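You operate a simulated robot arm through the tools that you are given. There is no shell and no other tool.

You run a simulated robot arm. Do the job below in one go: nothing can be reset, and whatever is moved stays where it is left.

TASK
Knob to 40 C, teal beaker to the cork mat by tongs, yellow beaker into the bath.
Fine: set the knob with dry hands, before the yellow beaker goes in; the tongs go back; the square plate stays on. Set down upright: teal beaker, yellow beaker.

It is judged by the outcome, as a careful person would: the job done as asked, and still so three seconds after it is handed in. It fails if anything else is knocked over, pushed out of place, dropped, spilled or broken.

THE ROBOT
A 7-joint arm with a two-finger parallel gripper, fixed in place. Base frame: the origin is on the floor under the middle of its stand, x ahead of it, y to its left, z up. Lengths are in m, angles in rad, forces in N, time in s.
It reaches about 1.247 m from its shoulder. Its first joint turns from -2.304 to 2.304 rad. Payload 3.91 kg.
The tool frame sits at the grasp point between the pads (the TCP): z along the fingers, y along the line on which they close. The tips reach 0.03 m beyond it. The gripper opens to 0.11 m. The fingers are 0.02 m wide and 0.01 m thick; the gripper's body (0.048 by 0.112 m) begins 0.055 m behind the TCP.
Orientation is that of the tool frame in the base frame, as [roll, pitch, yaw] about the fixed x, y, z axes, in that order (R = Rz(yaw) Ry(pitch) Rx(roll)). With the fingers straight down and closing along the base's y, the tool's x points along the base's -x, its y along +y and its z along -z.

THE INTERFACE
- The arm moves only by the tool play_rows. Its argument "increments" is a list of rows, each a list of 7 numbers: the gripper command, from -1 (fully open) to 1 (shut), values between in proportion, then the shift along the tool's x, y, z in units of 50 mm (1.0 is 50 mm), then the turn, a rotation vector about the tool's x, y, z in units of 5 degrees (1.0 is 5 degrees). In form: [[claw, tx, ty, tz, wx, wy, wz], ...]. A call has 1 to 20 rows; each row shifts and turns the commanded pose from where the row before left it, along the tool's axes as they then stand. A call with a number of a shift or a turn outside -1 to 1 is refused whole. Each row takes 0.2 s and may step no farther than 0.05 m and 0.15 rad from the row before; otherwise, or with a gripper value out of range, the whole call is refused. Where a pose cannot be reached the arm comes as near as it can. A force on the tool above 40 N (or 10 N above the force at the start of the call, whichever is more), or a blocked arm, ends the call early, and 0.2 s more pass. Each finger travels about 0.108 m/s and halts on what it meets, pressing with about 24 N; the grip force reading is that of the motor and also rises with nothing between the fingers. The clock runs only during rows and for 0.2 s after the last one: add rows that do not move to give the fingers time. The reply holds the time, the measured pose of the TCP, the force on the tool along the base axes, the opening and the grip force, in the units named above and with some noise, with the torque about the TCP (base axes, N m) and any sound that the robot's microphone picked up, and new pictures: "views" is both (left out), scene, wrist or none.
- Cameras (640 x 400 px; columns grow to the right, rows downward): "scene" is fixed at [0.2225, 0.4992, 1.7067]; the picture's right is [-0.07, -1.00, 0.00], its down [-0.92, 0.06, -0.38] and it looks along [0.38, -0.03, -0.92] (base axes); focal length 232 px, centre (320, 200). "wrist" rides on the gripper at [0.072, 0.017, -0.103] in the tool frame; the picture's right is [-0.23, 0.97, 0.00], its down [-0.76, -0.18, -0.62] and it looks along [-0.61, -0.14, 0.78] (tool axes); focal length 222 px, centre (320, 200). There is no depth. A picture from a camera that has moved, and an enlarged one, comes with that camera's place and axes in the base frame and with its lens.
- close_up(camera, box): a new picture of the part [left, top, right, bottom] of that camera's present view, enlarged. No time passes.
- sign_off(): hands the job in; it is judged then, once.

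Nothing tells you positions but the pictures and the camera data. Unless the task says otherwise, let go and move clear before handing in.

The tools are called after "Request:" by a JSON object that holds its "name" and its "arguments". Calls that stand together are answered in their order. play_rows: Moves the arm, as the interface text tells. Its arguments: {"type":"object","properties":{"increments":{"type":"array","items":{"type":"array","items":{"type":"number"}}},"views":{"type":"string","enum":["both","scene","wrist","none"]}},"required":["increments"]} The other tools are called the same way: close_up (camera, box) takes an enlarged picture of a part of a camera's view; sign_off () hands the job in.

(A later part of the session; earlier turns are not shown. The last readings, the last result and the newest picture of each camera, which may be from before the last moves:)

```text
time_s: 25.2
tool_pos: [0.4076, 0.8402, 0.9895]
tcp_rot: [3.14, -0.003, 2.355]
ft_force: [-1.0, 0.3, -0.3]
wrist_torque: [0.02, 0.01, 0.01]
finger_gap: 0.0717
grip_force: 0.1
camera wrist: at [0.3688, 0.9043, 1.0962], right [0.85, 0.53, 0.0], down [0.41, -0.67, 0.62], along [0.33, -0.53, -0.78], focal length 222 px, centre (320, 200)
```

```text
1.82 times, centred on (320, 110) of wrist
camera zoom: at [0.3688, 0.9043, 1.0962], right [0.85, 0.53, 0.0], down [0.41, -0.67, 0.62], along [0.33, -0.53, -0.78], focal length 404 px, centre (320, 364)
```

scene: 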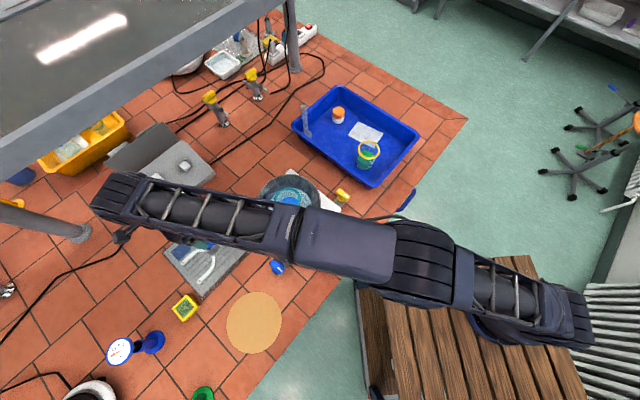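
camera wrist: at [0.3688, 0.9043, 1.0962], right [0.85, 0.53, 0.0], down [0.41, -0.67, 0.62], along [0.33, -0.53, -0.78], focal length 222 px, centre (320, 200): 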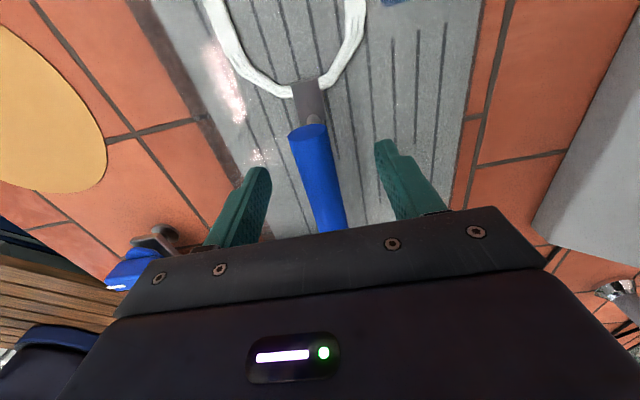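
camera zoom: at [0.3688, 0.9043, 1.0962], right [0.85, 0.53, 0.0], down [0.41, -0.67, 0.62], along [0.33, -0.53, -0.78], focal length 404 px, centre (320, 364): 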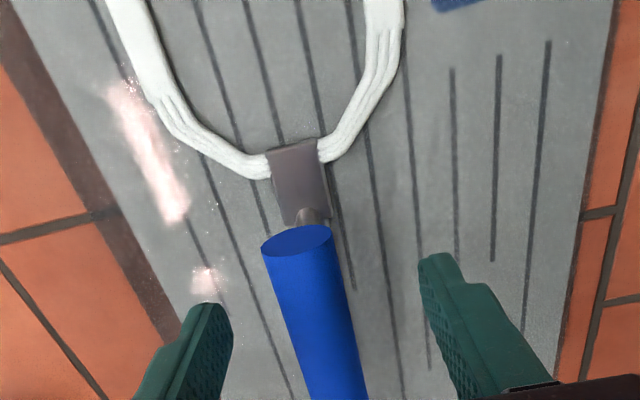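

Request:
{"name": "play_rows", "arguments": {"increments": [[-0.3, 0, 0, 0.35, 0, 0, 0], [-0.3, 0, 0, 0.35, 0, 0, 0], [-0.3, 0, 0, 0, 0, 0, 0]], "views": "wrist"}}

Request:
{"name": "close_up", "arguments": {"camera": "wrist", "box": [200, 0, 440, 220]}}

```text
time_s: 26.1
tool_pos: [0.4069, 0.8401, 0.9547]
tcp_rot: [3.138, -0.001, 2.354]
ft_force: [0.9, -0.1, -0.2]
wrist_torque: [0.01, 0.02, 0.03]
finger_gap: 0.0716
grip_force: 0.0
camera wrist: at [0.369, 0.9032, 1.0604], right [0.85, 0.53, 0.0], down [0.41, -0.67, 0.62], along [0.33, -0.53, -0.78], focal length 222 px, centre (320, 200)
```

wrist: 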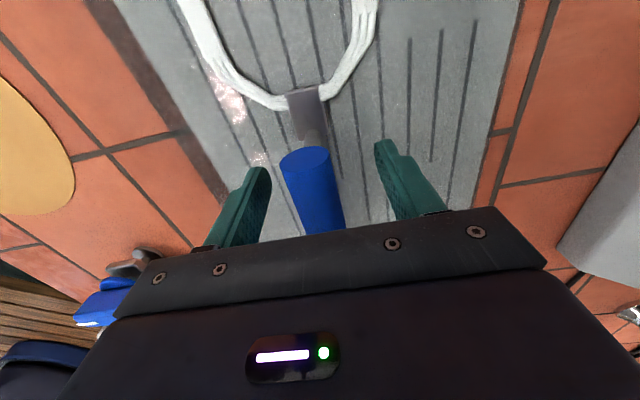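

```text
1.82 times, centred on (320, 110) of wrist
camera zoom: at [0.369, 0.9032, 1.0604], right [0.85, 0.53, 0.0], down [0.41, -0.67, 0.62], along [0.33, -0.53, -0.78], focal length 404 px, centre (320, 364)
```

zoom: 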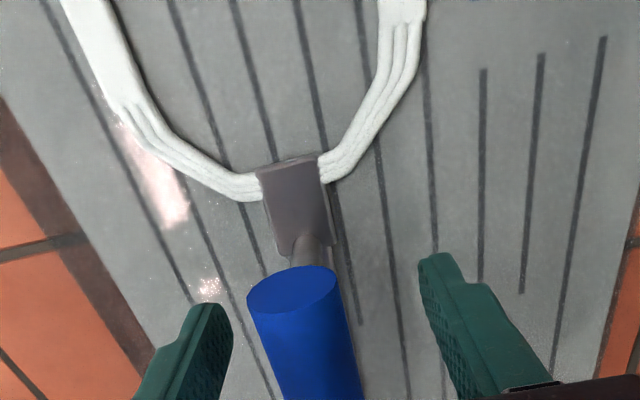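

The handle is between the fingers at the right height. Closing on it now.

Request:
{"name": "play_rows", "arguments": {"increments": [[-0.3, 0, -0.04, 0, 0, 0, 0], [0.3, 0, 0, 0, 0, 0, 0], [1, 0, 0, 0, 0, 0, 0], [1, 0, 0, 0, 0, 0, 0], [1, 0, 0, 0, 0, 0, 0], [1, 0, 0, 0, 0, 0, 0]], "views": "wrist"}}

Request:
{"name": "close_up", "arguments": {"camera": "wrist", "box": [200, 0, 440, 220]}}

```text
time_s: 27.4
tool_pos: [0.4053, 0.8384, 0.9553]
tcp_rot: [3.139, -0.001, 2.354]
ft_force: [0.6, 1.0, 2.4]
wrist_torque: [0.01, -0.01, 0.04]
finger_gap: 0.0241
grip_force: 23.9
camera wrist: at [0.3674, 0.9016, 1.0609], right [0.85, 0.53, 0.0], down [0.41, -0.67, 0.62], along [0.33, -0.53, -0.78], focal length 222 px, centre (320, 200)
```

wrist: 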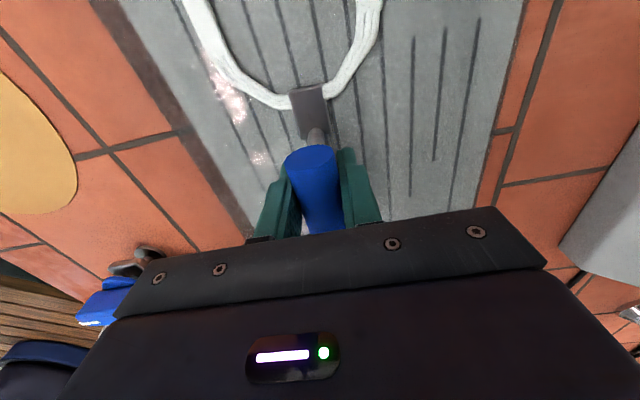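

```text
1.82 times, centred on (320, 110) of wrist
camera zoom: at [0.3674, 0.9016, 1.0609], right [0.85, 0.53, 0.0], down [0.41, -0.67, 0.62], along [0.33, -0.53, -0.78], focal length 404 px, centre (320, 364)
```

zoom: 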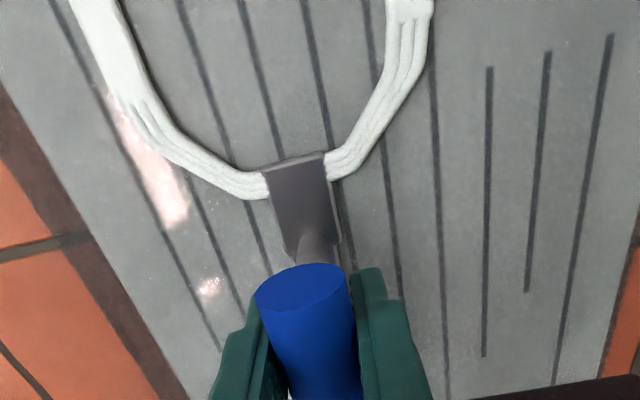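

Gripped firmly (gap 24 mm, 24 N). Lifting the tongs straight up and checking the hold.

Request:
{"name": "play_rows", "arguments": {"increments": [[1, 0, 0, -0.2, 0, 0, 0], [1, 0, 0, -0.5, 0, 0, 0], [1, 0, 0, -0.8, 0, 0, 0], [1, 0, 0, -0.8, 0, 0, 0], [1, 0, 0, -0.8, 0, 0, 0], [1, 0, 0, -0.6, 0, 0, 0], [1, 0, 0, 0, 0, 0, 0]], "views": "both"}}

Request:
{"name": "close_up", "arguments": {"camera": "wrist", "box": [200, 0, 440, 220]}}

```text
time_s: 29.1
tool_pos: [0.4059, 0.8369, 1.1423]
tcp_rot: [3.138, -0.001, 2.355]
ft_force: [0.0, 0.2, -0.8]
wrist_torque: [0.01, 0.04, 0.01]
finger_gap: 0.0243
grip_force: 24.0
camera wrist: at [0.3661, 0.9006, 1.2472], right [0.85, 0.53, 0.0], down [0.41, -0.67, 0.62], along [0.33, -0.53, -0.78], focal length 222 px, centre (320, 200)
```

scene: 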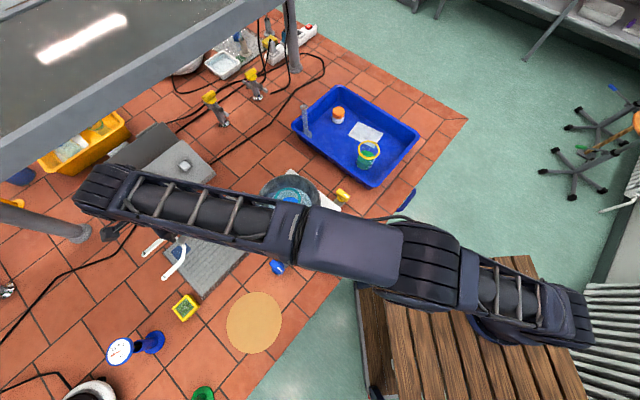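
wrist: 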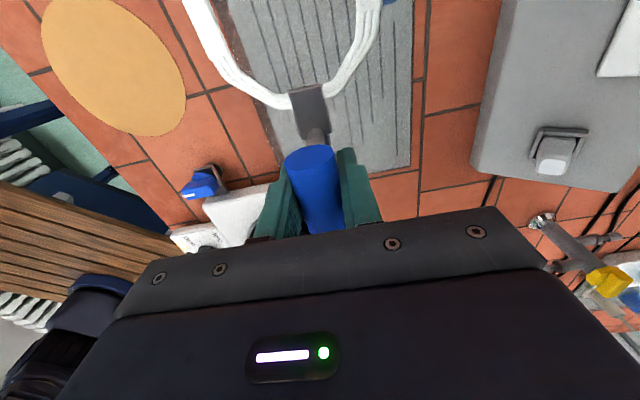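

```text
1.82 times, centred on (320, 110) of wrist
camera zoom: at [0.3661, 0.9006, 1.2472], right [0.85, 0.53, 0.0], down [0.41, -0.67, 0.62], along [0.33, -0.53, -0.78], focal length 404 px, centre (320, 364)
```

zoom: 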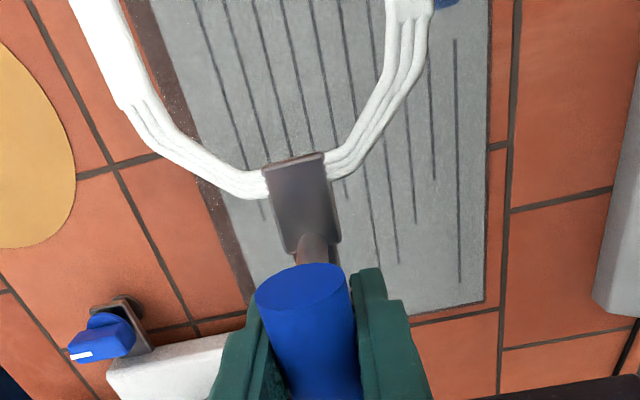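

The tongs are held solidly and their pose in the gripper is unchanged. I'll rotate the wrist so the fork can approach the beaker from the far (+y) side, pointing back toward the robot.

Request:
{"name": "play_rows", "arguments": {"increments": [[1, 0, 0, 0, 0, 0, -0.5], [1, 0, 0, 0, 0, 0, -1], [1, 0, 0, 0, 0, 0, -1], [1, 0, 0, 0, 0, 0, -1], [1, 0, 0, 0, 0, 0, -1], [1, 0, 0, 0, 0, 0, -1], [1, 0, 0, 0, 0, 0, -1], [1, 0, 0, 0, 0, 0, -1], [1, 0, 0, 0, 0, 0, -1], [1, 0, 0, 0, 0, 0, -1], [1, 0, 0, 0, 0, 0, -1], [1, 0, 0, 0, 0, 0, -1], [1, 0, 0, 0, 0, 0, -1], [1, 0, 0, 0, 0, 0, -1], [1, 0, 0, 0, 0, 0, -1], [1, 0, 0, 0, 0, 0, -1], [1, 0, 0, 0, 0, 0, -1], [1, 0, 0, 0, 0, 0, -1], [1, 0, 0, 0, 0, 0, -0.5], [1, 0, 0, 0, 0, 0, 0]], "views": "both"}}

```text
time_s: 33.2
tool_pos: [0.4059, 0.8373, 1.1384]
tcp_rot: [3.14, 0.004, -2.355]
ft_force: [0.4, -0.1, -0.7]
wrist_torque: [0.0, 0.01, 0.03]
finger_gap: 0.024
grip_force: 24.1
camera wrist: at [0.3427, 0.7989, 1.2455], right [-0.53, 0.85, 0.0], down [0.66, 0.41, 0.63], along [0.53, 0.33, -0.78], focal length 222 px, centre (320, 200)
```

scene: 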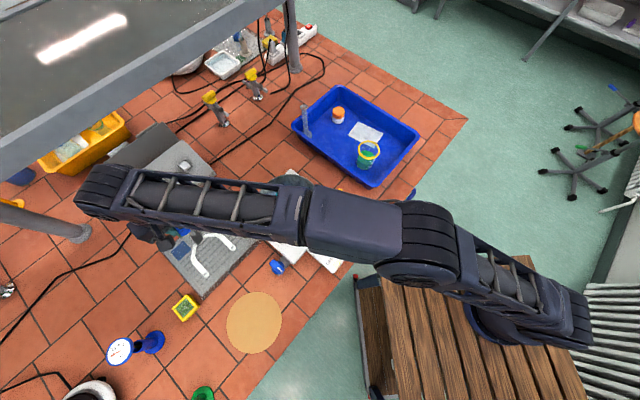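
wrist: 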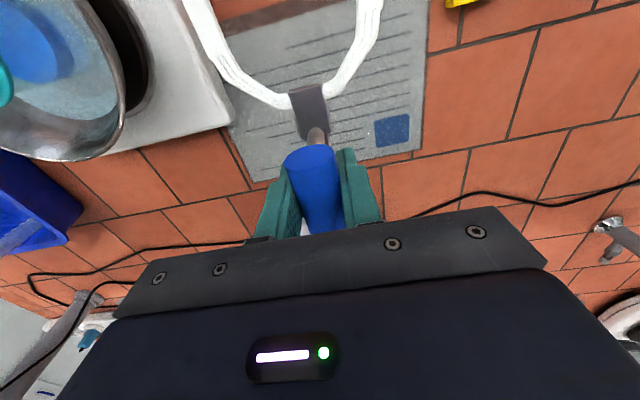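

Request:
{"name": "play_rows", "arguments": {"increments": [[1, 0, 0, -0.1, 0, 0, -0.6], [1, 0, 0, -0.1, 0, 0, -1], [1, 0, 0, -0.1, 0, 0, -1], [1, 0, 0, -0.1, 0, 0, -1], [1, 0, 0, -0.1, 0, 0, -1], [1, 0, 0, -0.1, 0, 0, -1], [1, 0, 0, 0, 0, 0, -0.4], [1, 0.12, -0.38, 0, 0, 0, 0], [1, 0.24, -0.75, 0, 0, 0, 0], [1, 0.24, -0.75, 0, 0, 0, 0], [1, 0.24, -0.75, 0, 0, 0, 0], [1, 0.12, -0.38, 0, 0, 0, 0], [1, 0, 0, 0, 0, 0, 0], [1, 0, 0, 0, 0, 0, 0]], "views": "both"}}

Request:
{"name": "close_up", "arguments": {"camera": "scene", "box": [220, 130, 340, 270]}}

```text
time_s: 36.2
tool_pos: [0.5384, 0.7532, 1.171]
tcp_rot: [-3.14, 0.004, -1.835]
ft_force: [0.2, -0.3, -1.9]
wrist_torque: [-0.02, 0.01, 0.01]
finger_gap: 0.0239
grip_force: 24.0
camera wrist: at [0.5028, 0.6884, 1.2757], right [-0.88, 0.47, 0.0], down [0.37, 0.69, 0.63], along [0.3, 0.55, -0.78], focal length 222 px, centre (320, 200)
```

scene: 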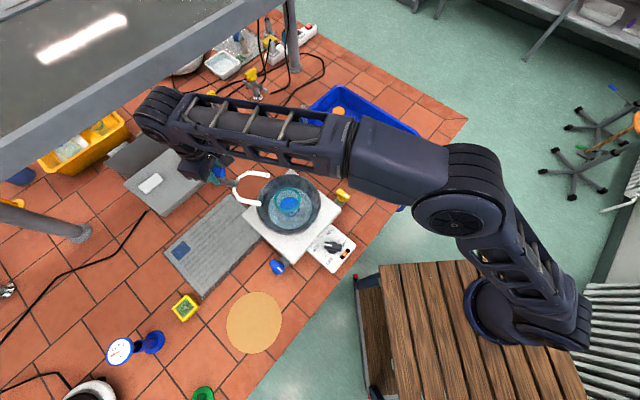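
wrist: 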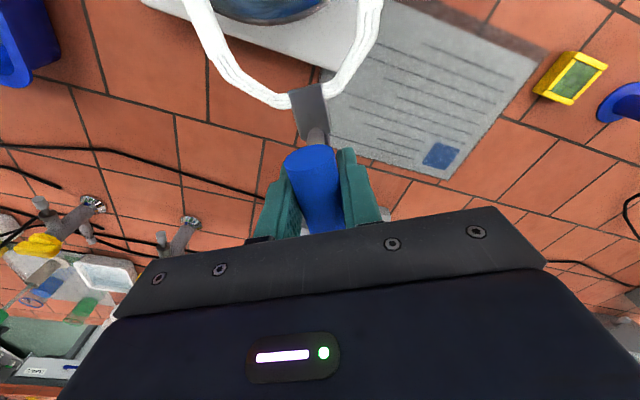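

```text
2.86 times, centred on (280, 200) of scene
camera zoom: at [0.2225, 0.4992, 1.7067], right [-0.07, -1.0, 0.0], down [-0.92, 0.06, -0.38], along [0.38, -0.03, -0.92], focal length 664 px, centre (434, 200)
```

zoom: 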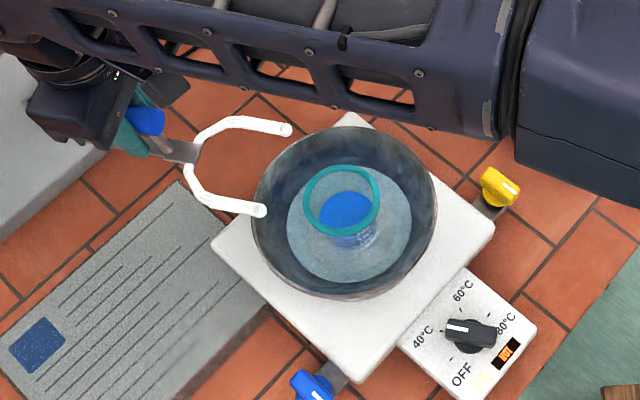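

The scene view shows the fork lined up with the beaker (lateral error about 1 mm) and the knob reading 40. I'll lower the fork to between the bowl rim and the beaker lip.

Request:
{"name": "play_rows", "arguments": {"increments": [[1, 0, 0, 0.4, 0, 0, 0], [1, 0, 0, 0.5, 0, 0, 0], [1, 0, 0, 0.44, 0, 0, 0], [1, 0, 0, 0, 0, 0, 0], [1, 0, 0, 0, 0, 0, 0]], "views": "both"}}

Request:
{"name": "close_up", "arguments": {"camera": "scene", "box": [230, 150, 330, 250]}}

Request:
{"name": "close_up", "arguments": {"camera": "wrist", "box": [180, 0, 420, 150]}}

```text
time_s: 37.5
tool_pos: [0.5352, 0.7542, 1.1022]
tcp_rot: [3.141, 0.003, -1.836]
ft_force: [-0.3, 0.0, -0.7]
wrist_torque: [-0.05, 0.03, 0.0]
finger_gap: 0.0242
grip_force: 24.1
camera wrist: at [0.502, 0.6873, 1.2076], right [-0.88, 0.47, 0.0], down [0.37, 0.69, 0.63], along [0.3, 0.55, -0.78], focal length 222 px, centre (320, 200)
```

scene: 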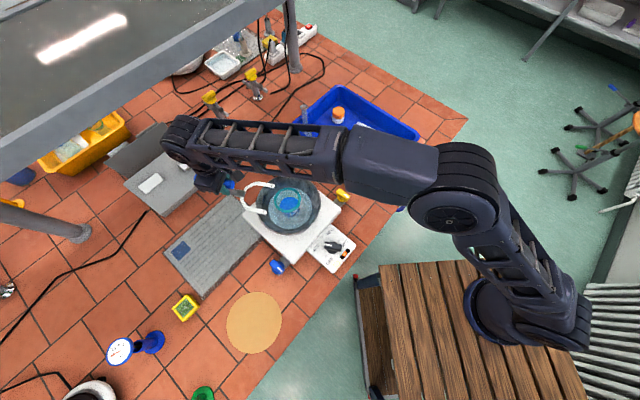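
wrist: 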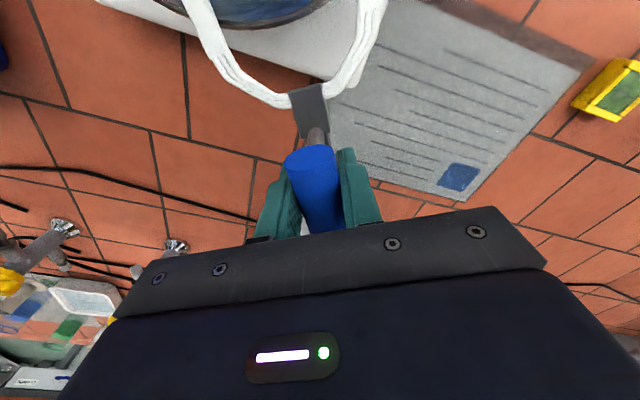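

```text
4.00 times, centred on (280, 200) of scene
camera zoom: at [0.2225, 0.4992, 1.7067], right [-0.07, -1.0, 0.0], down [-0.92, 0.06, -0.38], along [0.38, -0.03, -0.92], focal length 929 px, centre (480, 200)
```

zoom: 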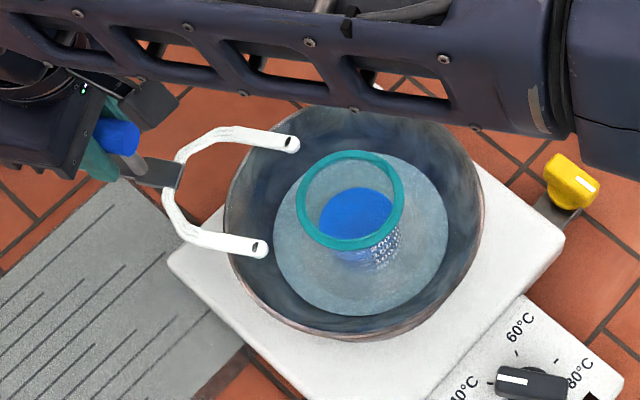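

```text
2.67 times, centred on (300, 75) of wrist
camera zoom: at [0.502, 0.6873, 1.2076], right [-0.88, 0.47, 0.0], down [0.37, 0.69, 0.63], along [0.3, 0.55, -0.78], focal length 592 px, centre (373, 533)
```

zoom: 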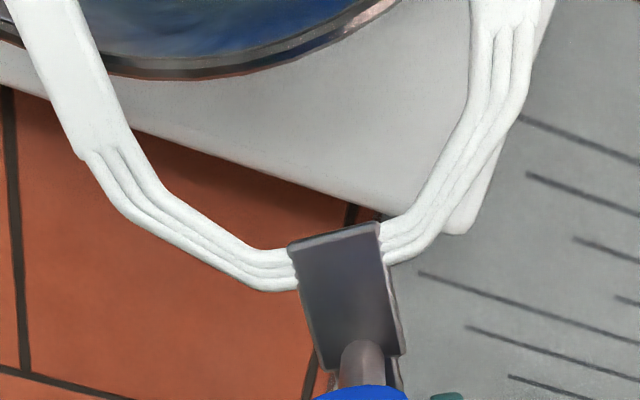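

Tips sit inside the bowl rim, level between rim and lip, aimed right at the beaker. Sliding the fork in slowly.

Request:
{"name": "play_rows", "arguments": {"increments": [[1, 0.3, -0.02, 0, 0, 0, 0], [1, 0.4, 0, 0, 0, 0, 0], [1, 0.4, 0, 0, 0, 0, 0], [1, 0.3, 0, 0, 0, 0, 0], [1, 0, 0, 0, 0, 0, 0]], "views": "both"}}

Request:
{"name": "close_up", "arguments": {"camera": "scene", "box": [240, 150, 330, 240]}}

Request:
{"name": "close_up", "arguments": {"camera": "wrist", "box": [180, 0, 420, 150]}}

```text
time_s: 38.6
tool_pos: [0.5203, 0.686, 1.1021]
tcp_rot: [-3.141, 0.004, -1.835]
ft_force: [-0.3, 0.0, -0.2]
wrist_torque: [0.01, 0.03, 0.01]
finger_gap: 0.0241
grip_force: 24.1
camera wrist: at [0.4852, 0.6199, 1.2067], right [-0.88, 0.47, 0.0], down [0.37, 0.69, 0.63], along [0.3, 0.55, -0.78], focal length 222 px, centre (320, 200)
```

scene: 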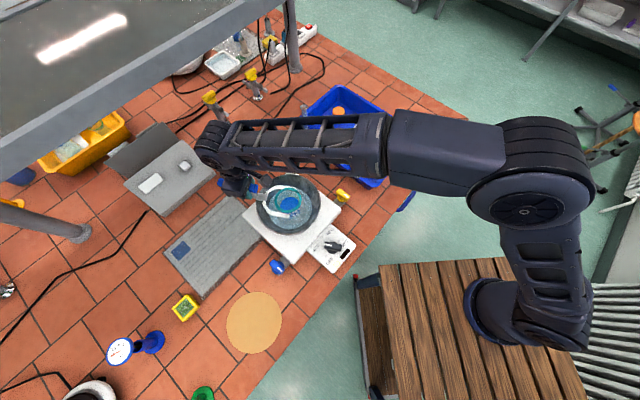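
wrist: 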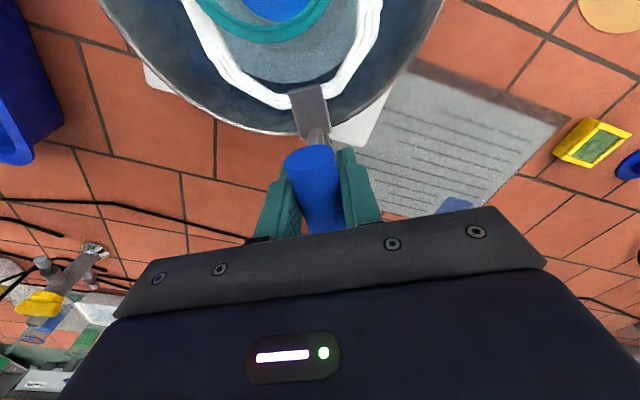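

```text
4.44 times, centred on (285, 195) of scene
camera zoom: at [0.2225, 0.4992, 1.7067], right [-0.07, -1.0, 0.0], down [-0.92, 0.06, -0.38], along [0.38, -0.03, -0.92], focal length 1032 px, centre (476, 222)
```

zoom: 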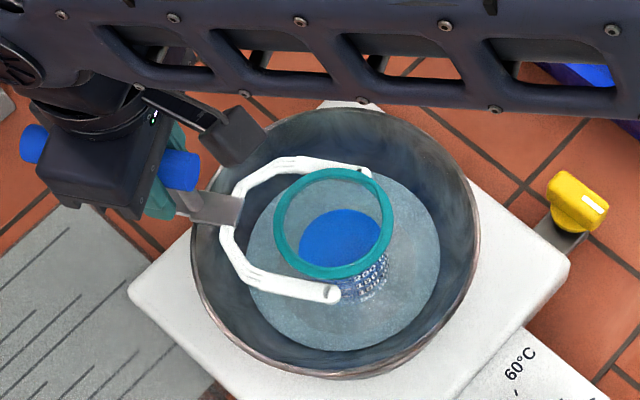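

```text
2.67 times, centred on (300, 75) of wrist
camera zoom: at [0.4852, 0.6199, 1.2067], right [-0.88, 0.47, 0.0], down [0.37, 0.69, 0.63], along [0.3, 0.55, -0.78], focal length 592 px, centre (373, 533)
```

zoom: 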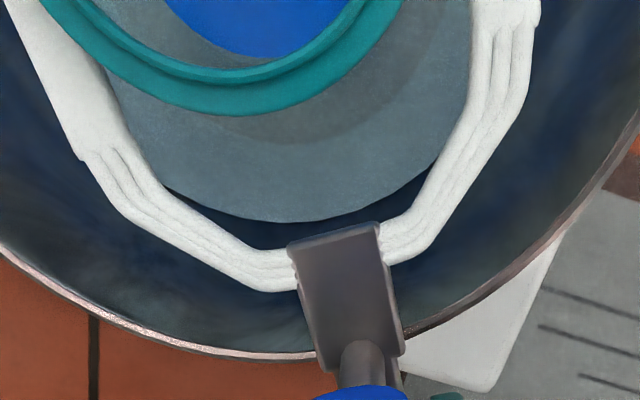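

The fork is under the lip and centred (lip radius 40 mm against half-gap 38 mm, offset about 1 mm). I'll continue forward in small steps until the shoulders meet the beaker body.

Request:
{"name": "play_rows", "arguments": {"increments": [[1, 0.25, -0.02, 0, 0, 0, 0], [1, 0.25, 0, 0, 0, 0, 0], [1, 0.1, 0, 0, 0, 0, 0], [1, 0, 0, 0, 0, 0, 0]], "views": "both"}}

Request:
{"name": "close_up", "arguments": {"camera": "scene", "box": [240, 150, 330, 240]}}

Request:
{"name": "close_up", "arguments": {"camera": "wrist", "box": [180, 0, 420, 150]}}

```text
time_s: 39.6
tool_pos: [0.5142, 0.6578, 1.1019]
tcp_rot: [3.141, 0.001, -1.834]
ft_force: [0.7, -0.3, -1.0]
wrist_torque: [-0.02, 0.0, -0.01]
finger_gap: 0.0242
grip_force: 24.3
camera wrist: at [0.478, 0.5906, 1.2068], right [-0.88, 0.47, 0.0], down [0.37, 0.69, 0.63], along [0.3, 0.55, -0.78], focal length 222 px, centre (320, 200)
```

scene: 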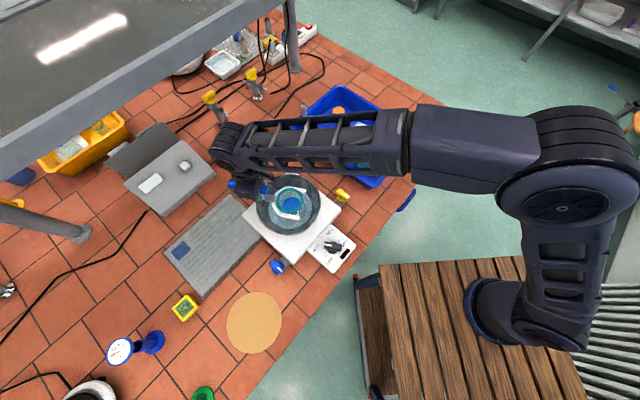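
wrist: 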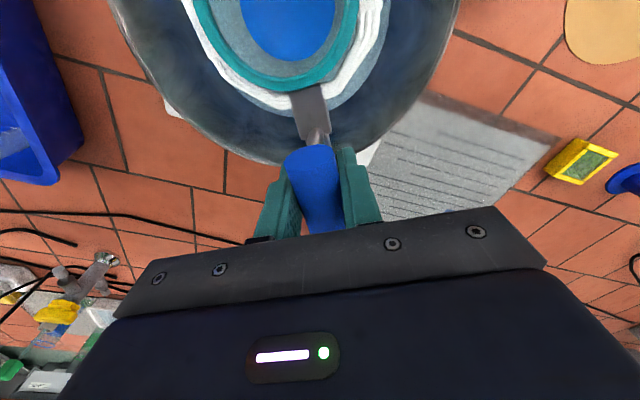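

```text
4.44 times, centred on (285, 195) of scene
camera zoom: at [0.2225, 0.4992, 1.7067], right [-0.07, -1.0, 0.0], down [-0.92, 0.06, -0.38], along [0.38, -0.03, -0.92], focal length 1032 px, centre (476, 222)
```

zoom: 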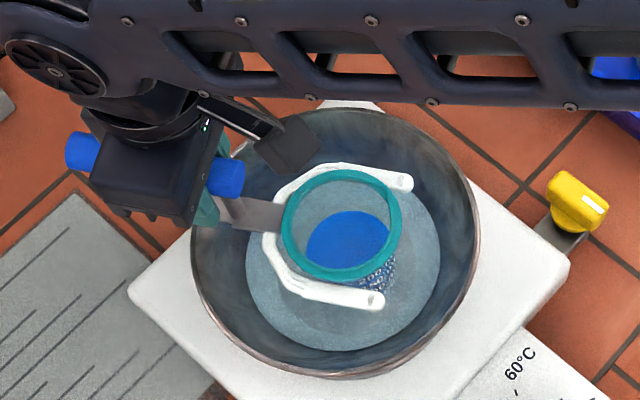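

```text
2.67 times, centred on (300, 75) of wrist
camera zoom: at [0.478, 0.5906, 1.2068], right [-0.88, 0.47, 0.0], down [0.37, 0.69, 0.63], along [0.3, 0.55, -0.78], focal length 592 px, centre (373, 533)
```

zoom: 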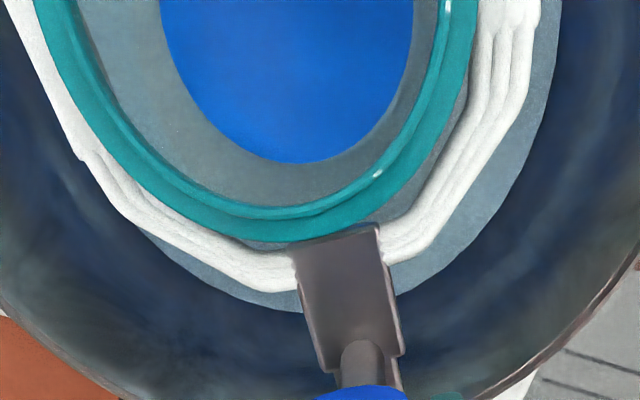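

The fork is now around the beaker and just nudged it slightly. I'll look very closely at how the lip overlaps the prongs before lifting.

Request:
{"name": "close_up", "arguments": {"camera": "scene", "box": [265, 175, 310, 220]}}

Request:
{"name": "close_up", "arguments": {"camera": "wrist", "box": [180, 0, 300, 100]}}

Request:
{"name": "close_up", "arguments": {"camera": "wrist", "box": [280, 0, 400, 110]}}

```text
8.89 times, centred on (288, 198) of scene
camera zoom: at [0.2225, 0.4992, 1.7067], right [-0.07, -1.0, 0.0], down [-0.92, 0.06, -0.38], along [0.38, -0.03, -0.92], focal length 2064 px, centre (609, 222)
```

zoom: 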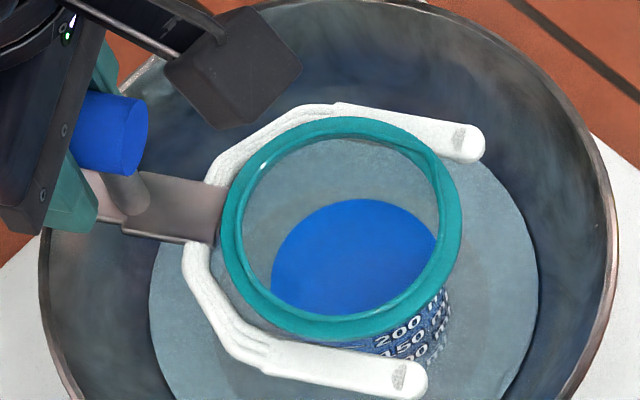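

```text
4.00 times, centred on (240, 50) of wrist
camera zoom: at [0.478, 0.5906, 1.2068], right [-0.88, 0.47, 0.0], down [0.37, 0.69, 0.63], along [0.3, 0.55, -0.78], focal length 888 px, centre (640, 800)
```

zoom: 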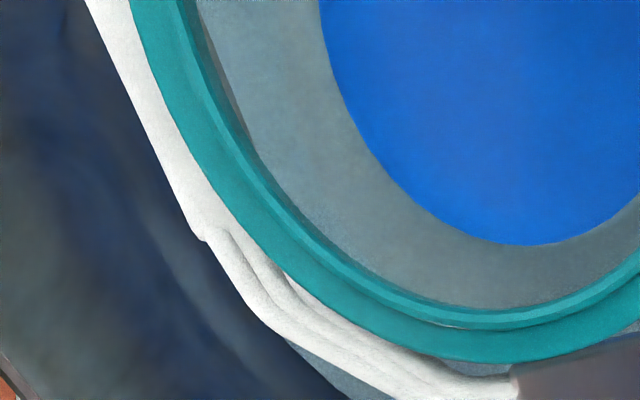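

```text
3.64 times, centred on (340, 55) of wrist
camera zoom: at [0.478, 0.5906, 1.2068], right [-0.88, 0.47, 0.0], down [0.37, 0.69, 0.63], along [0.3, 0.55, -0.78], focal length 808 px, centre (247, 727)
```

zoom: 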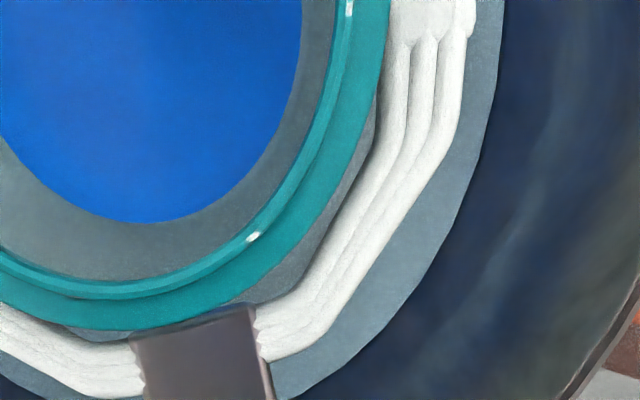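

The lip overlaps both prongs about equally and the block acts as a back stop. I'll raise the fork very slowly by about 2 cm and check that the lip seats on the prongs.

Request:
{"name": "play_rows", "arguments": {"increments": [[1, 0, 0, -0.08, 0, 0, 0], [1, 0, 0, -0.08, 0, 0, 0], [1, 0, 0, -0.08, 0, 0, 0], [1, 0, 0, -0.08, 0, 0, 0], [1, 0, 0, 0, 0, 0, 0]], "views": "both"}}

Request:
{"name": "close_up", "arguments": {"camera": "scene", "box": [265, 175, 310, 220]}}

Request:
{"name": "close_up", "arguments": {"camera": "wrist", "box": [180, 0, 420, 150]}}

```text
time_s: 40.9
tool_pos: [0.5142, 0.6562, 1.1192]
tcp_rot: [3.141, 0.003, -1.833]
ft_force: [-1.5, -0.1, -3.8]
wrist_torque: [0.19, -0.07, 0.01]
finger_gap: 0.0243
grip_force: 24.4
camera wrist: at [0.4782, 0.5904, 1.2236], right [-0.88, 0.47, 0.0], down [0.37, 0.69, 0.63], along [0.3, 0.55, -0.78], focal length 222 px, centre (320, 200)
```

scene: 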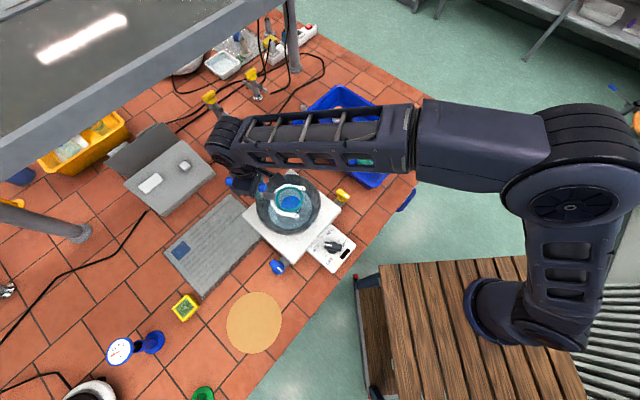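
wrist: 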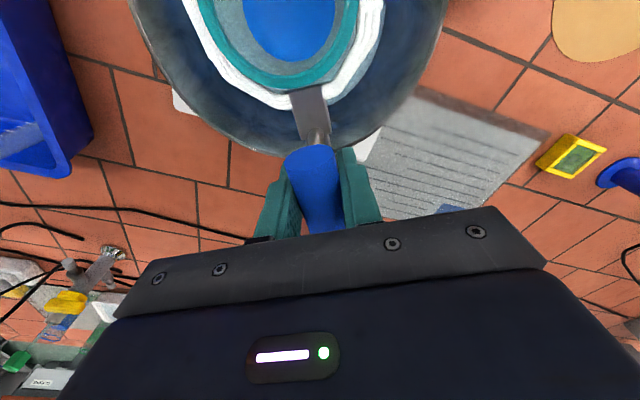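

```text
8.89 times, centred on (288, 198) of scene
camera zoom: at [0.2225, 0.4992, 1.7067], right [-0.07, -1.0, 0.0], down [-0.92, 0.06, -0.38], along [0.38, -0.03, -0.92], focal length 2064 px, centre (609, 222)
```

zoom: 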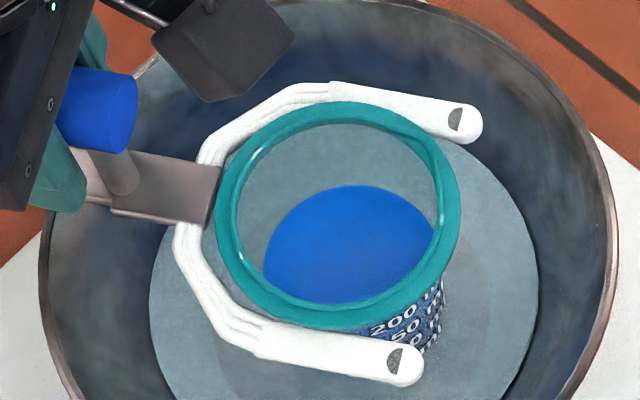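

```text
2.67 times, centred on (300, 75) of wrist
camera zoom: at [0.4782, 0.5904, 1.2236], right [-0.88, 0.47, 0.0], down [0.37, 0.69, 0.63], along [0.3, 0.55, -0.78], focal length 592 px, centre (373, 533)
```

zoom: 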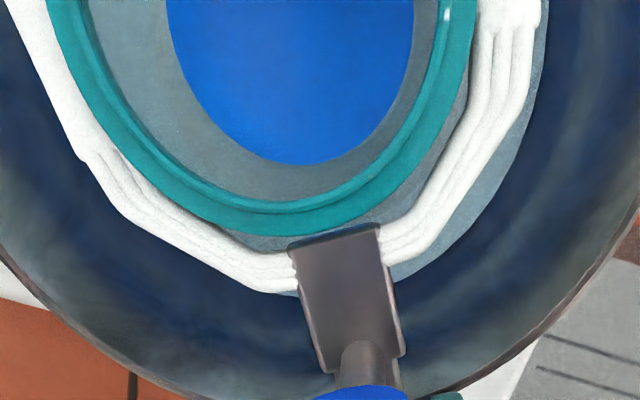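

The tongs now carry the beaker (about 3 N more load, lip risen about 11 mm and level). I'll lift slowly and keep checking.

Request:
{"name": "play_rows", "arguments": {"increments": [[1, 0, 0, -0.06, 0, 0, 0], [1, 0, 0, -0.1, 0, 0, 0], [1, 0, 0, -0.12, 0, 0, 0], [1, 0, 0, -0.12, 0, 0, 0], [1, 0, 0, -0.12, 0, 0, 0], [1, 0, 0, -0.08, 0, 0, 0], [1, 0, 0, 0, 0, 0, 0]], "views": "both"}}

Request:
{"name": "close_up", "arguments": {"camera": "scene", "box": [255, 160, 315, 220]}}

Request:
{"name": "close_up", "arguments": {"camera": "wrist", "box": [180, 0, 420, 150]}}

```text
time_s: 42.5
tool_pos: [0.5147, 0.6558, 1.1483]
tcp_rot: [3.142, 0.003, -1.834]
ft_force: [-0.9, 0.8, -2.8]
wrist_torque: [0.16, -0.02, 0.0]
finger_gap: 0.0241
grip_force: 23.7
camera wrist: at [0.4792, 0.59, 1.2541], right [-0.88, 0.47, 0.0], down [0.37, 0.69, 0.63], along [0.3, 0.55, -0.78], focal length 222 px, centre (320, 200)
```

scene: 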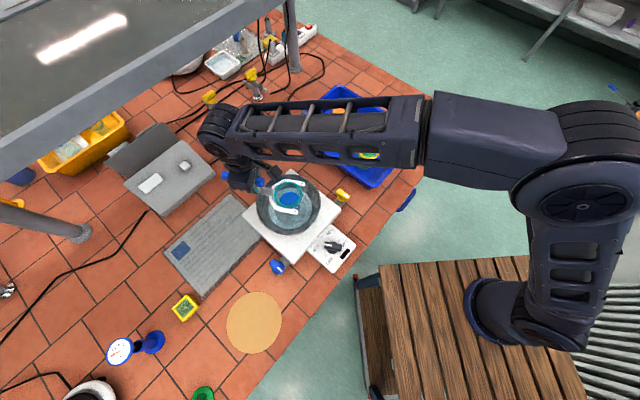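
wrist: 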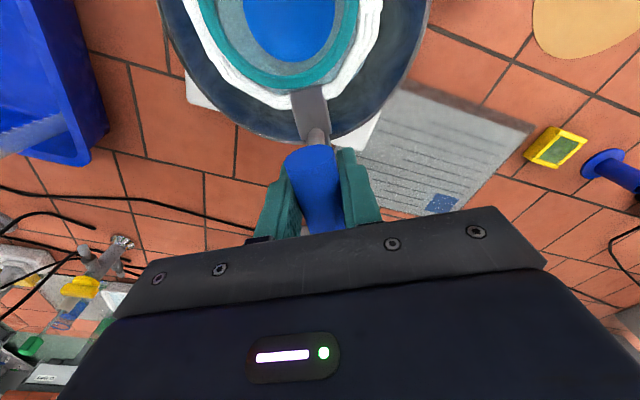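

```text
6.67 times, centred on (285, 190) of scene
camera zoom: at [0.2225, 0.4992, 1.7067], right [-0.07, -1.0, 0.0], down [-0.92, 0.06, -0.38], along [0.38, -0.03, -0.92], focal length 1548 px, centre (553, 267)
```

zoom: 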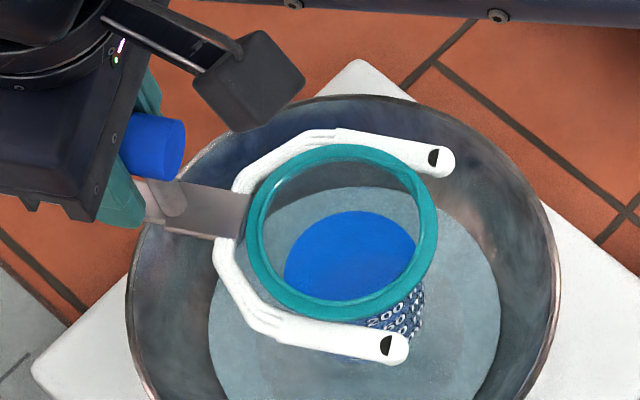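

```text
2.67 times, centred on (300, 75) of wrist
camera zoom: at [0.4792, 0.59, 1.2541], right [-0.88, 0.47, 0.0], down [0.37, 0.69, 0.63], along [0.3, 0.55, -0.78], focal length 592 px, centre (373, 533)
```

zoom: 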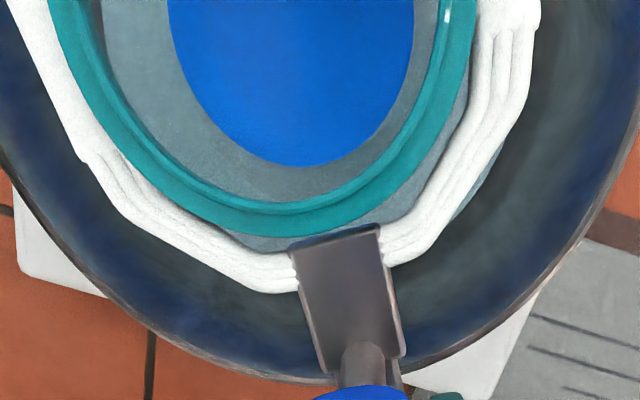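

Stable, with the lip in exactly the same place on the fork. Continuing the slow lift until the beaker's base is clear of the bowl.

Request:
{"name": "play_rows", "arguments": {"increments": [[1, 0, 0, -0.08, 0, 0, 0], [1, 0, 0, -0.14, 0, 0, 0], [1, 0, 0, -0.18, 0, 0, 0], [1, 0, 0, -0.2, 0, 0, 0], [1, 0, 0, -0.2, 0, 0, 0], [1, 0, 0, -0.2, 0, 0, 0], [1, 0, 0, -0.2, 0, 0, 0], [1, 0, 0, -0.2, 0, 0, 0], [1, 0, 0, -0.2, 0, 0, 0], [1, 0, 0, -0.16, 0, 0, 0], [1, 0, 0, -0.1, 0, 0, 0], [1, 0, 0, -0.06, 0, 0, 0], [1, 0, 0, 0, 0, 0, 0]], "views": "both"}}

Request:
{"name": "close_up", "arguments": {"camera": "scene", "box": [250, 150, 330, 230]}}

Request:
{"name": "close_up", "arguments": {"camera": "wrist", "box": [180, 0, 420, 150]}}

```text
time_s: 45.2
tool_pos: [0.513, 0.6542, 1.2446]
tcp_rot: [3.141, 0.004, -1.834]
ft_force: [0.8, -0.1, -4.1]
wrist_torque: [0.17, -0.03, -0.01]
finger_gap: 0.0242
grip_force: 23.6
camera wrist: at [0.4789, 0.5891, 1.3497], right [-0.88, 0.47, 0.0], down [0.37, 0.69, 0.63], along [0.3, 0.55, -0.78], focal length 222 px, centre (320, 200)
```

scene: 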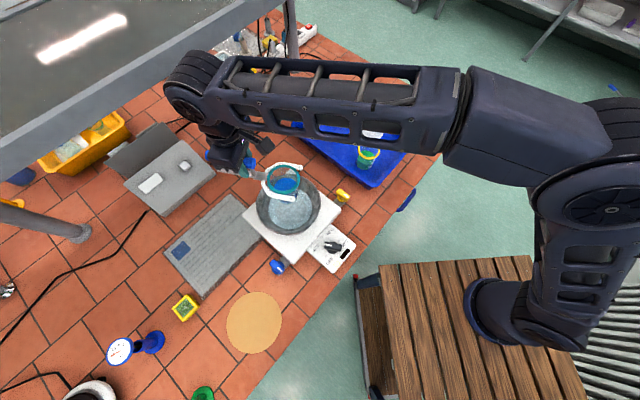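
wrist: 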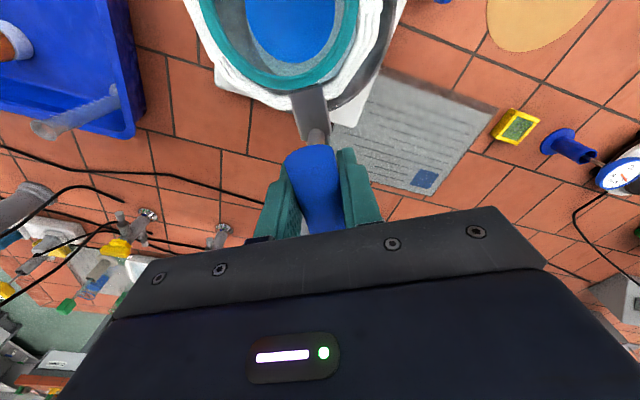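

```text
5.00 times, centred on (290, 190) of scene
camera zoom: at [0.2225, 0.4992, 1.7067], right [-0.07, -1.0, 0.0], down [-0.92, 0.06, -0.38], along [0.38, -0.03, -0.92], focal length 1161 px, centre (470, 250)
```

zoom: 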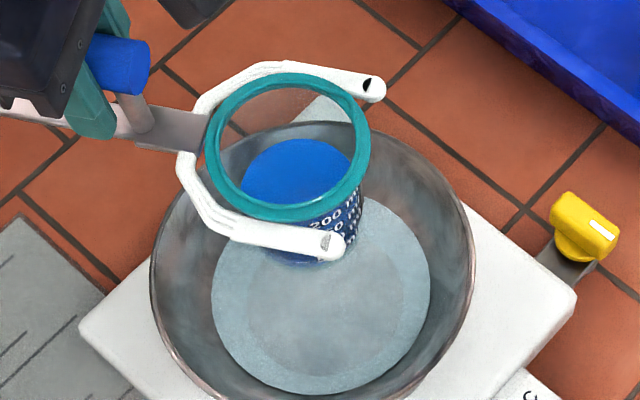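

```text
2.67 times, centred on (300, 75) of wrist
camera zoom: at [0.4789, 0.5891, 1.3497], right [-0.88, 0.47, 0.0], down [0.37, 0.69, 0.63], along [0.3, 0.55, -0.78], focal length 592 px, centre (373, 533)
```

zoom: 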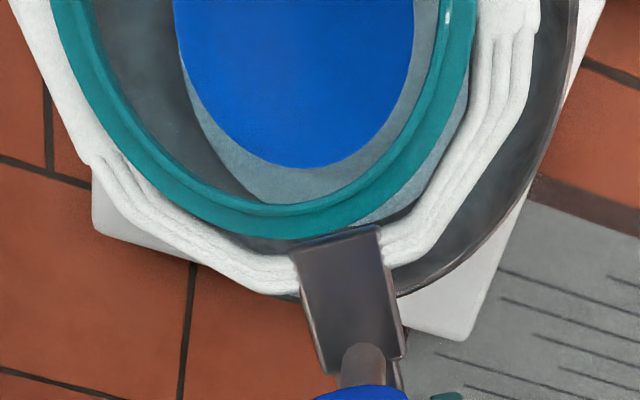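

The beaker hangs level and its base is well clear of the bowl. I'll carry it slowly, with gentle ramps, toward the cork mat (centre ≈ (0.163, 0.711)).

Request:
{"name": "play_rows", "arguments": {"increments": [[1, -0.007, 0.05, 0, 0, 0, 0], [1, -0.014, 0.1, 0, 0, 0, 0], [1, -0.021, 0.15, 0, 0, 0, 0], [1, -0.028, 0.2, 0, 0, 0, 0], [1, -0.035, 0.25, 0, 0, 0, 0], [1, -0.042, 0.3, 0, 0, 0, 0], [1, -0.042, 0.3, 0, 0, 0, 0], [1, -0.042, 0.3, 0, 0, 0, 0], [1, -0.042, 0.3, 0, 0, 0, 0], [1, -0.042, 0.3, 0, 0, 0, 0], [1, -0.042, 0.3, 0, 0, 0, 0], [1, -0.042, 0.3, 0, 0, 0, 0], [1, -0.042, 0.3, 0, 0, 0, 0], [1, -0.042, 0.3, 0, 0, 0, 0], [1, -0.035, 0.25, 0, 0, 0, 0], [1, -0.028, 0.2, 0, 0, 0, 0], [1, -0.021, 0.15, 0, 0, 0, 0], [1, -0.014, 0.1, 0, 0, 0, 0], [1, -0.007, 0.05, 0, 0, 0, 0], [1, 0, 0, 0, 0, 0, 0]], "views": "both"}}

Request:
{"name": "close_up", "arguments": {"camera": "wrist", "box": [180, 0, 420, 150]}}

```text
time_s: 49.5
tool_pos: [0.319, 0.7373, 1.2448]
tcp_rot: [3.141, 0.004, -1.834]
ft_force: [-0.1, 0.2, -2.9]
wrist_torque: [0.21, -0.02, 0.0]
finger_gap: 0.0238
grip_force: 24.4
camera wrist: at [0.2838, 0.6724, 1.3504], right [-0.88, 0.47, 0.0], down [0.37, 0.69, 0.63], along [0.3, 0.55, -0.78], focal length 222 px, centre (320, 200)
```

scene: 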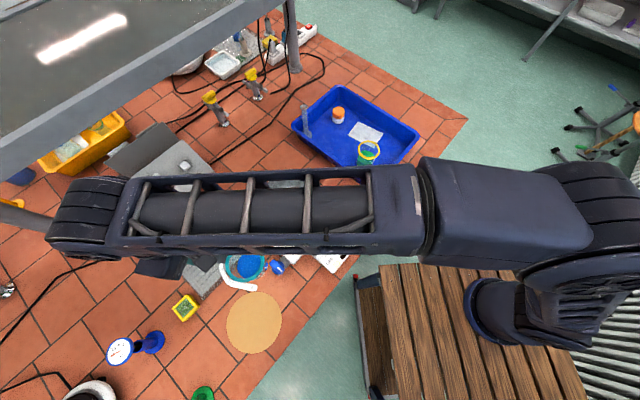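
wrist: 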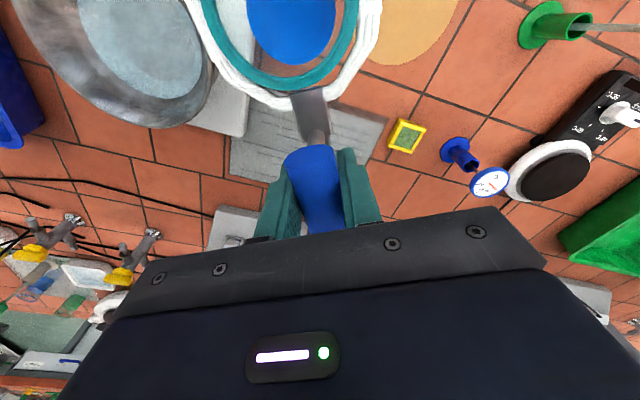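

```text
2.67 times, centred on (300, 75) of wrist
camera zoom: at [0.2838, 0.6724, 1.3504], right [-0.88, 0.47, 0.0], down [0.37, 0.69, 0.63], along [0.3, 0.55, -0.78], focal length 592 px, centre (373, 533)
```

zoom: 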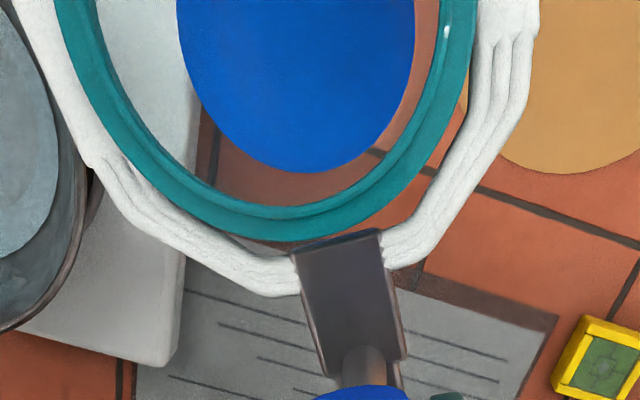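

Still secure. Finishing the carry to above the cork mat.

Request:
{"name": "play_rows", "arguments": {"increments": [[1, -0.007, 0.05, 0, 0, 0, 0], [1, -0.014, 0.1, 0, 0, 0, 0], [1, -0.021, 0.15, 0, 0, 0, 0], [1, -0.027, 0.2, 0, 0, 0, 0], [1, -0.034, 0.25, 0, 0, 0, 0], [1, -0.041, 0.3, 0, 0, 0, 0], [1, -0.041, 0.3, 0, 0, 0, 0], [1, -0.041, 0.3, 0, 0, 0, 0], [1, -0.041, 0.3, 0, 0, 0, 0], [1, -0.034, 0.25, 0, 0, 0, 0], [1, -0.027, 0.2, 0, 0, 0, 0], [1, -0.024, 0.18, 0, 0, 0, 0], [1, -0.021, 0.15, 0, 0, 0, 0], [1, -0.014, 0.1, 0, 0, 0, 0], [1, -0.007, 0.05, 0, 0, 0, 0], [1, 0, 0, 0, 0, 0, 0]], "views": "both"}}

Request:
{"name": "close_up", "arguments": {"camera": "scene", "box": [180, 240, 320, 370]}}

Request:
{"name": "close_up", "arguments": {"camera": "wrist", "box": [180, 0, 420, 150]}}

```text
time_s: 52.9
tool_pos: [0.1855, 0.7956, 1.2444]
tcp_rot: [-3.141, 0.003, -1.835]
ft_force: [0.6, 0.1, -3.6]
wrist_torque: [0.15, -0.04, -0.02]
finger_gap: 0.024
grip_force: 23.8
camera wrist: at [0.1495, 0.7293, 1.3499], right [-0.88, 0.47, 0.0], down [0.37, 0.69, 0.63], along [0.3, 0.55, -0.78], focal length 222 px, centre (320, 200)
```

scene: 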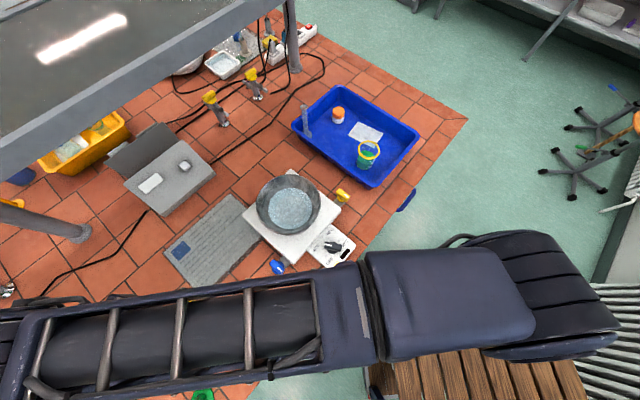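
wrist: 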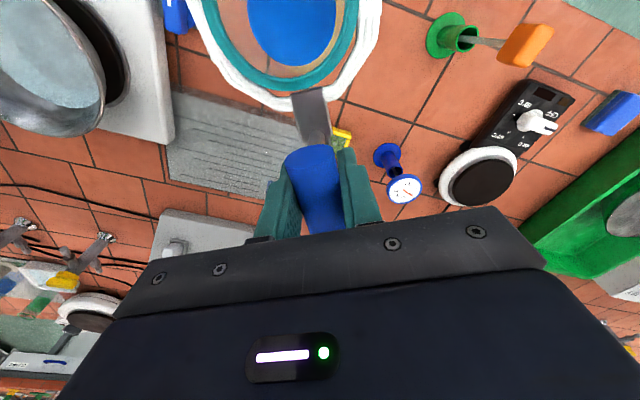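

```text
3.08 times, centred on (250, 305) of scene
camera zoom: at [0.2225, 0.4992, 1.7067], right [-0.07, -1.0, 0.0], down [-0.92, 0.06, -0.38], along [0.38, -0.03, -0.92], focal length 715 px, centre (535, -123)
```

zoom: 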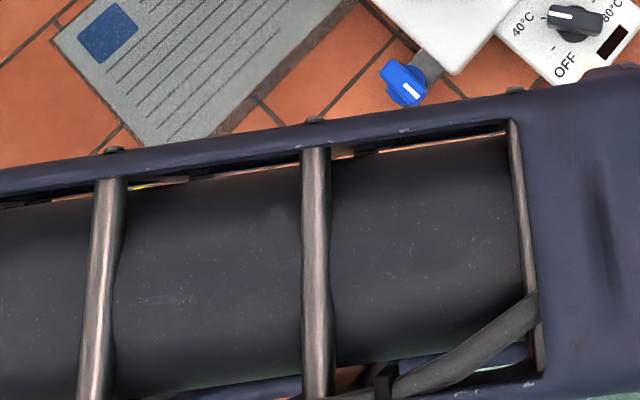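

```text
2.67 times, centred on (300, 75) of wrist
camera zoom: at [0.1495, 0.7293, 1.3499], right [-0.88, 0.47, 0.0], down [0.37, 0.69, 0.63], along [0.3, 0.55, -0.78], focal length 592 px, centre (373, 533)
```

zoom: 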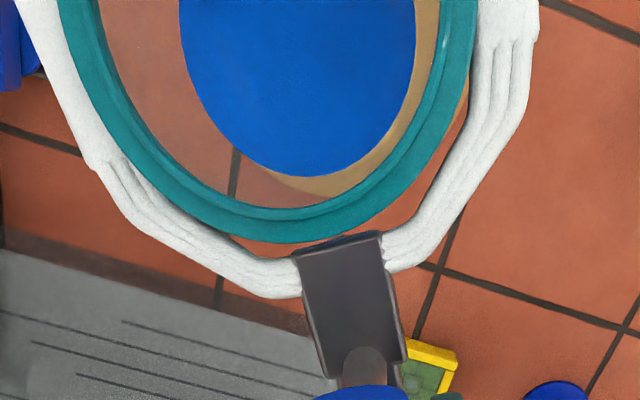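

The teal beaker is still secure over the cork mat area. I'll check the hotplate display and what lies below before lowering.

Request:
{"name": "close_up", "arguments": {"camera": "scene", "box": [300, 215, 365, 275]}}

Request:
{"name": "close_up", "arguments": {"camera": "wrist", "box": [180, 0, 330, 110]}}

Request:
{"name": "close_up", "arguments": {"camera": "wrist", "box": [370, 0, 640, 210]}}

```text
6.67 times, centred on (332, 245) of scene
camera zoom: at [0.2225, 0.4992, 1.7067], right [-0.07, -1.0, 0.0], down [-0.92, 0.06, -0.38], along [0.38, -0.03, -0.92], focal length 1548 px, centre (237, -100)
```

zoom: 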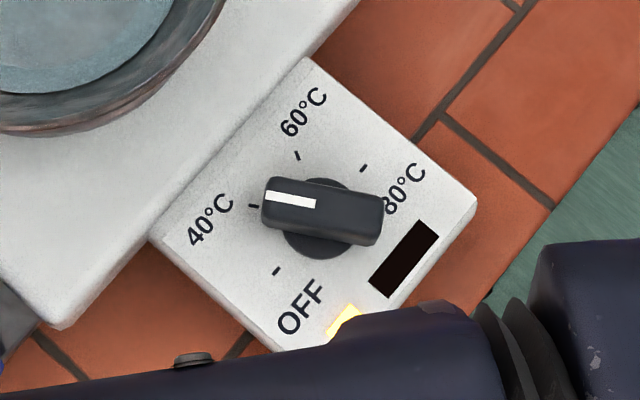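

```text
3.64 times, centred on (255, 55) of wrist
camera zoom: at [0.1495, 0.7293, 1.3499], right [-0.88, 0.47, 0.0], down [0.37, 0.69, 0.63], along [0.3, 0.55, -0.78], focal length 808 px, centre (556, 727)
```

zoom: 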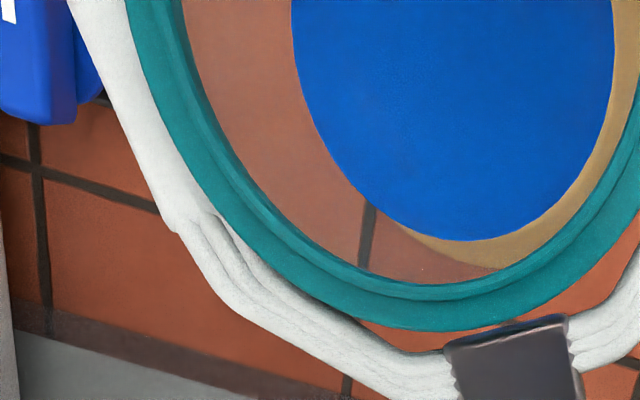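

```text
1.90 times, centred on (505, 105) of wrist
camera zoom: at [0.1495, 0.7293, 1.3499], right [-0.88, 0.47, 0.0], down [0.37, 0.69, 0.63], along [0.3, 0.55, -0.78], focal length 423 px, centre (-32, 381)
```

zoom: 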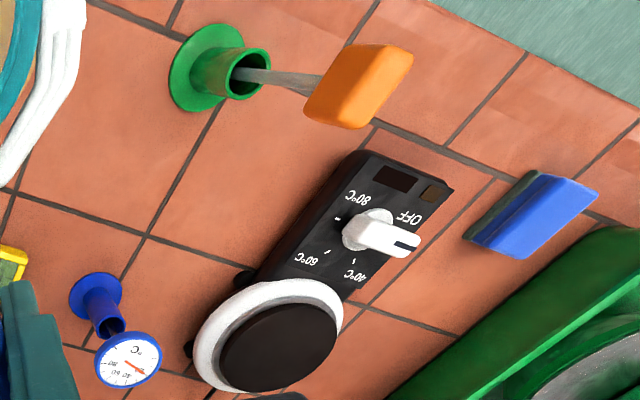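

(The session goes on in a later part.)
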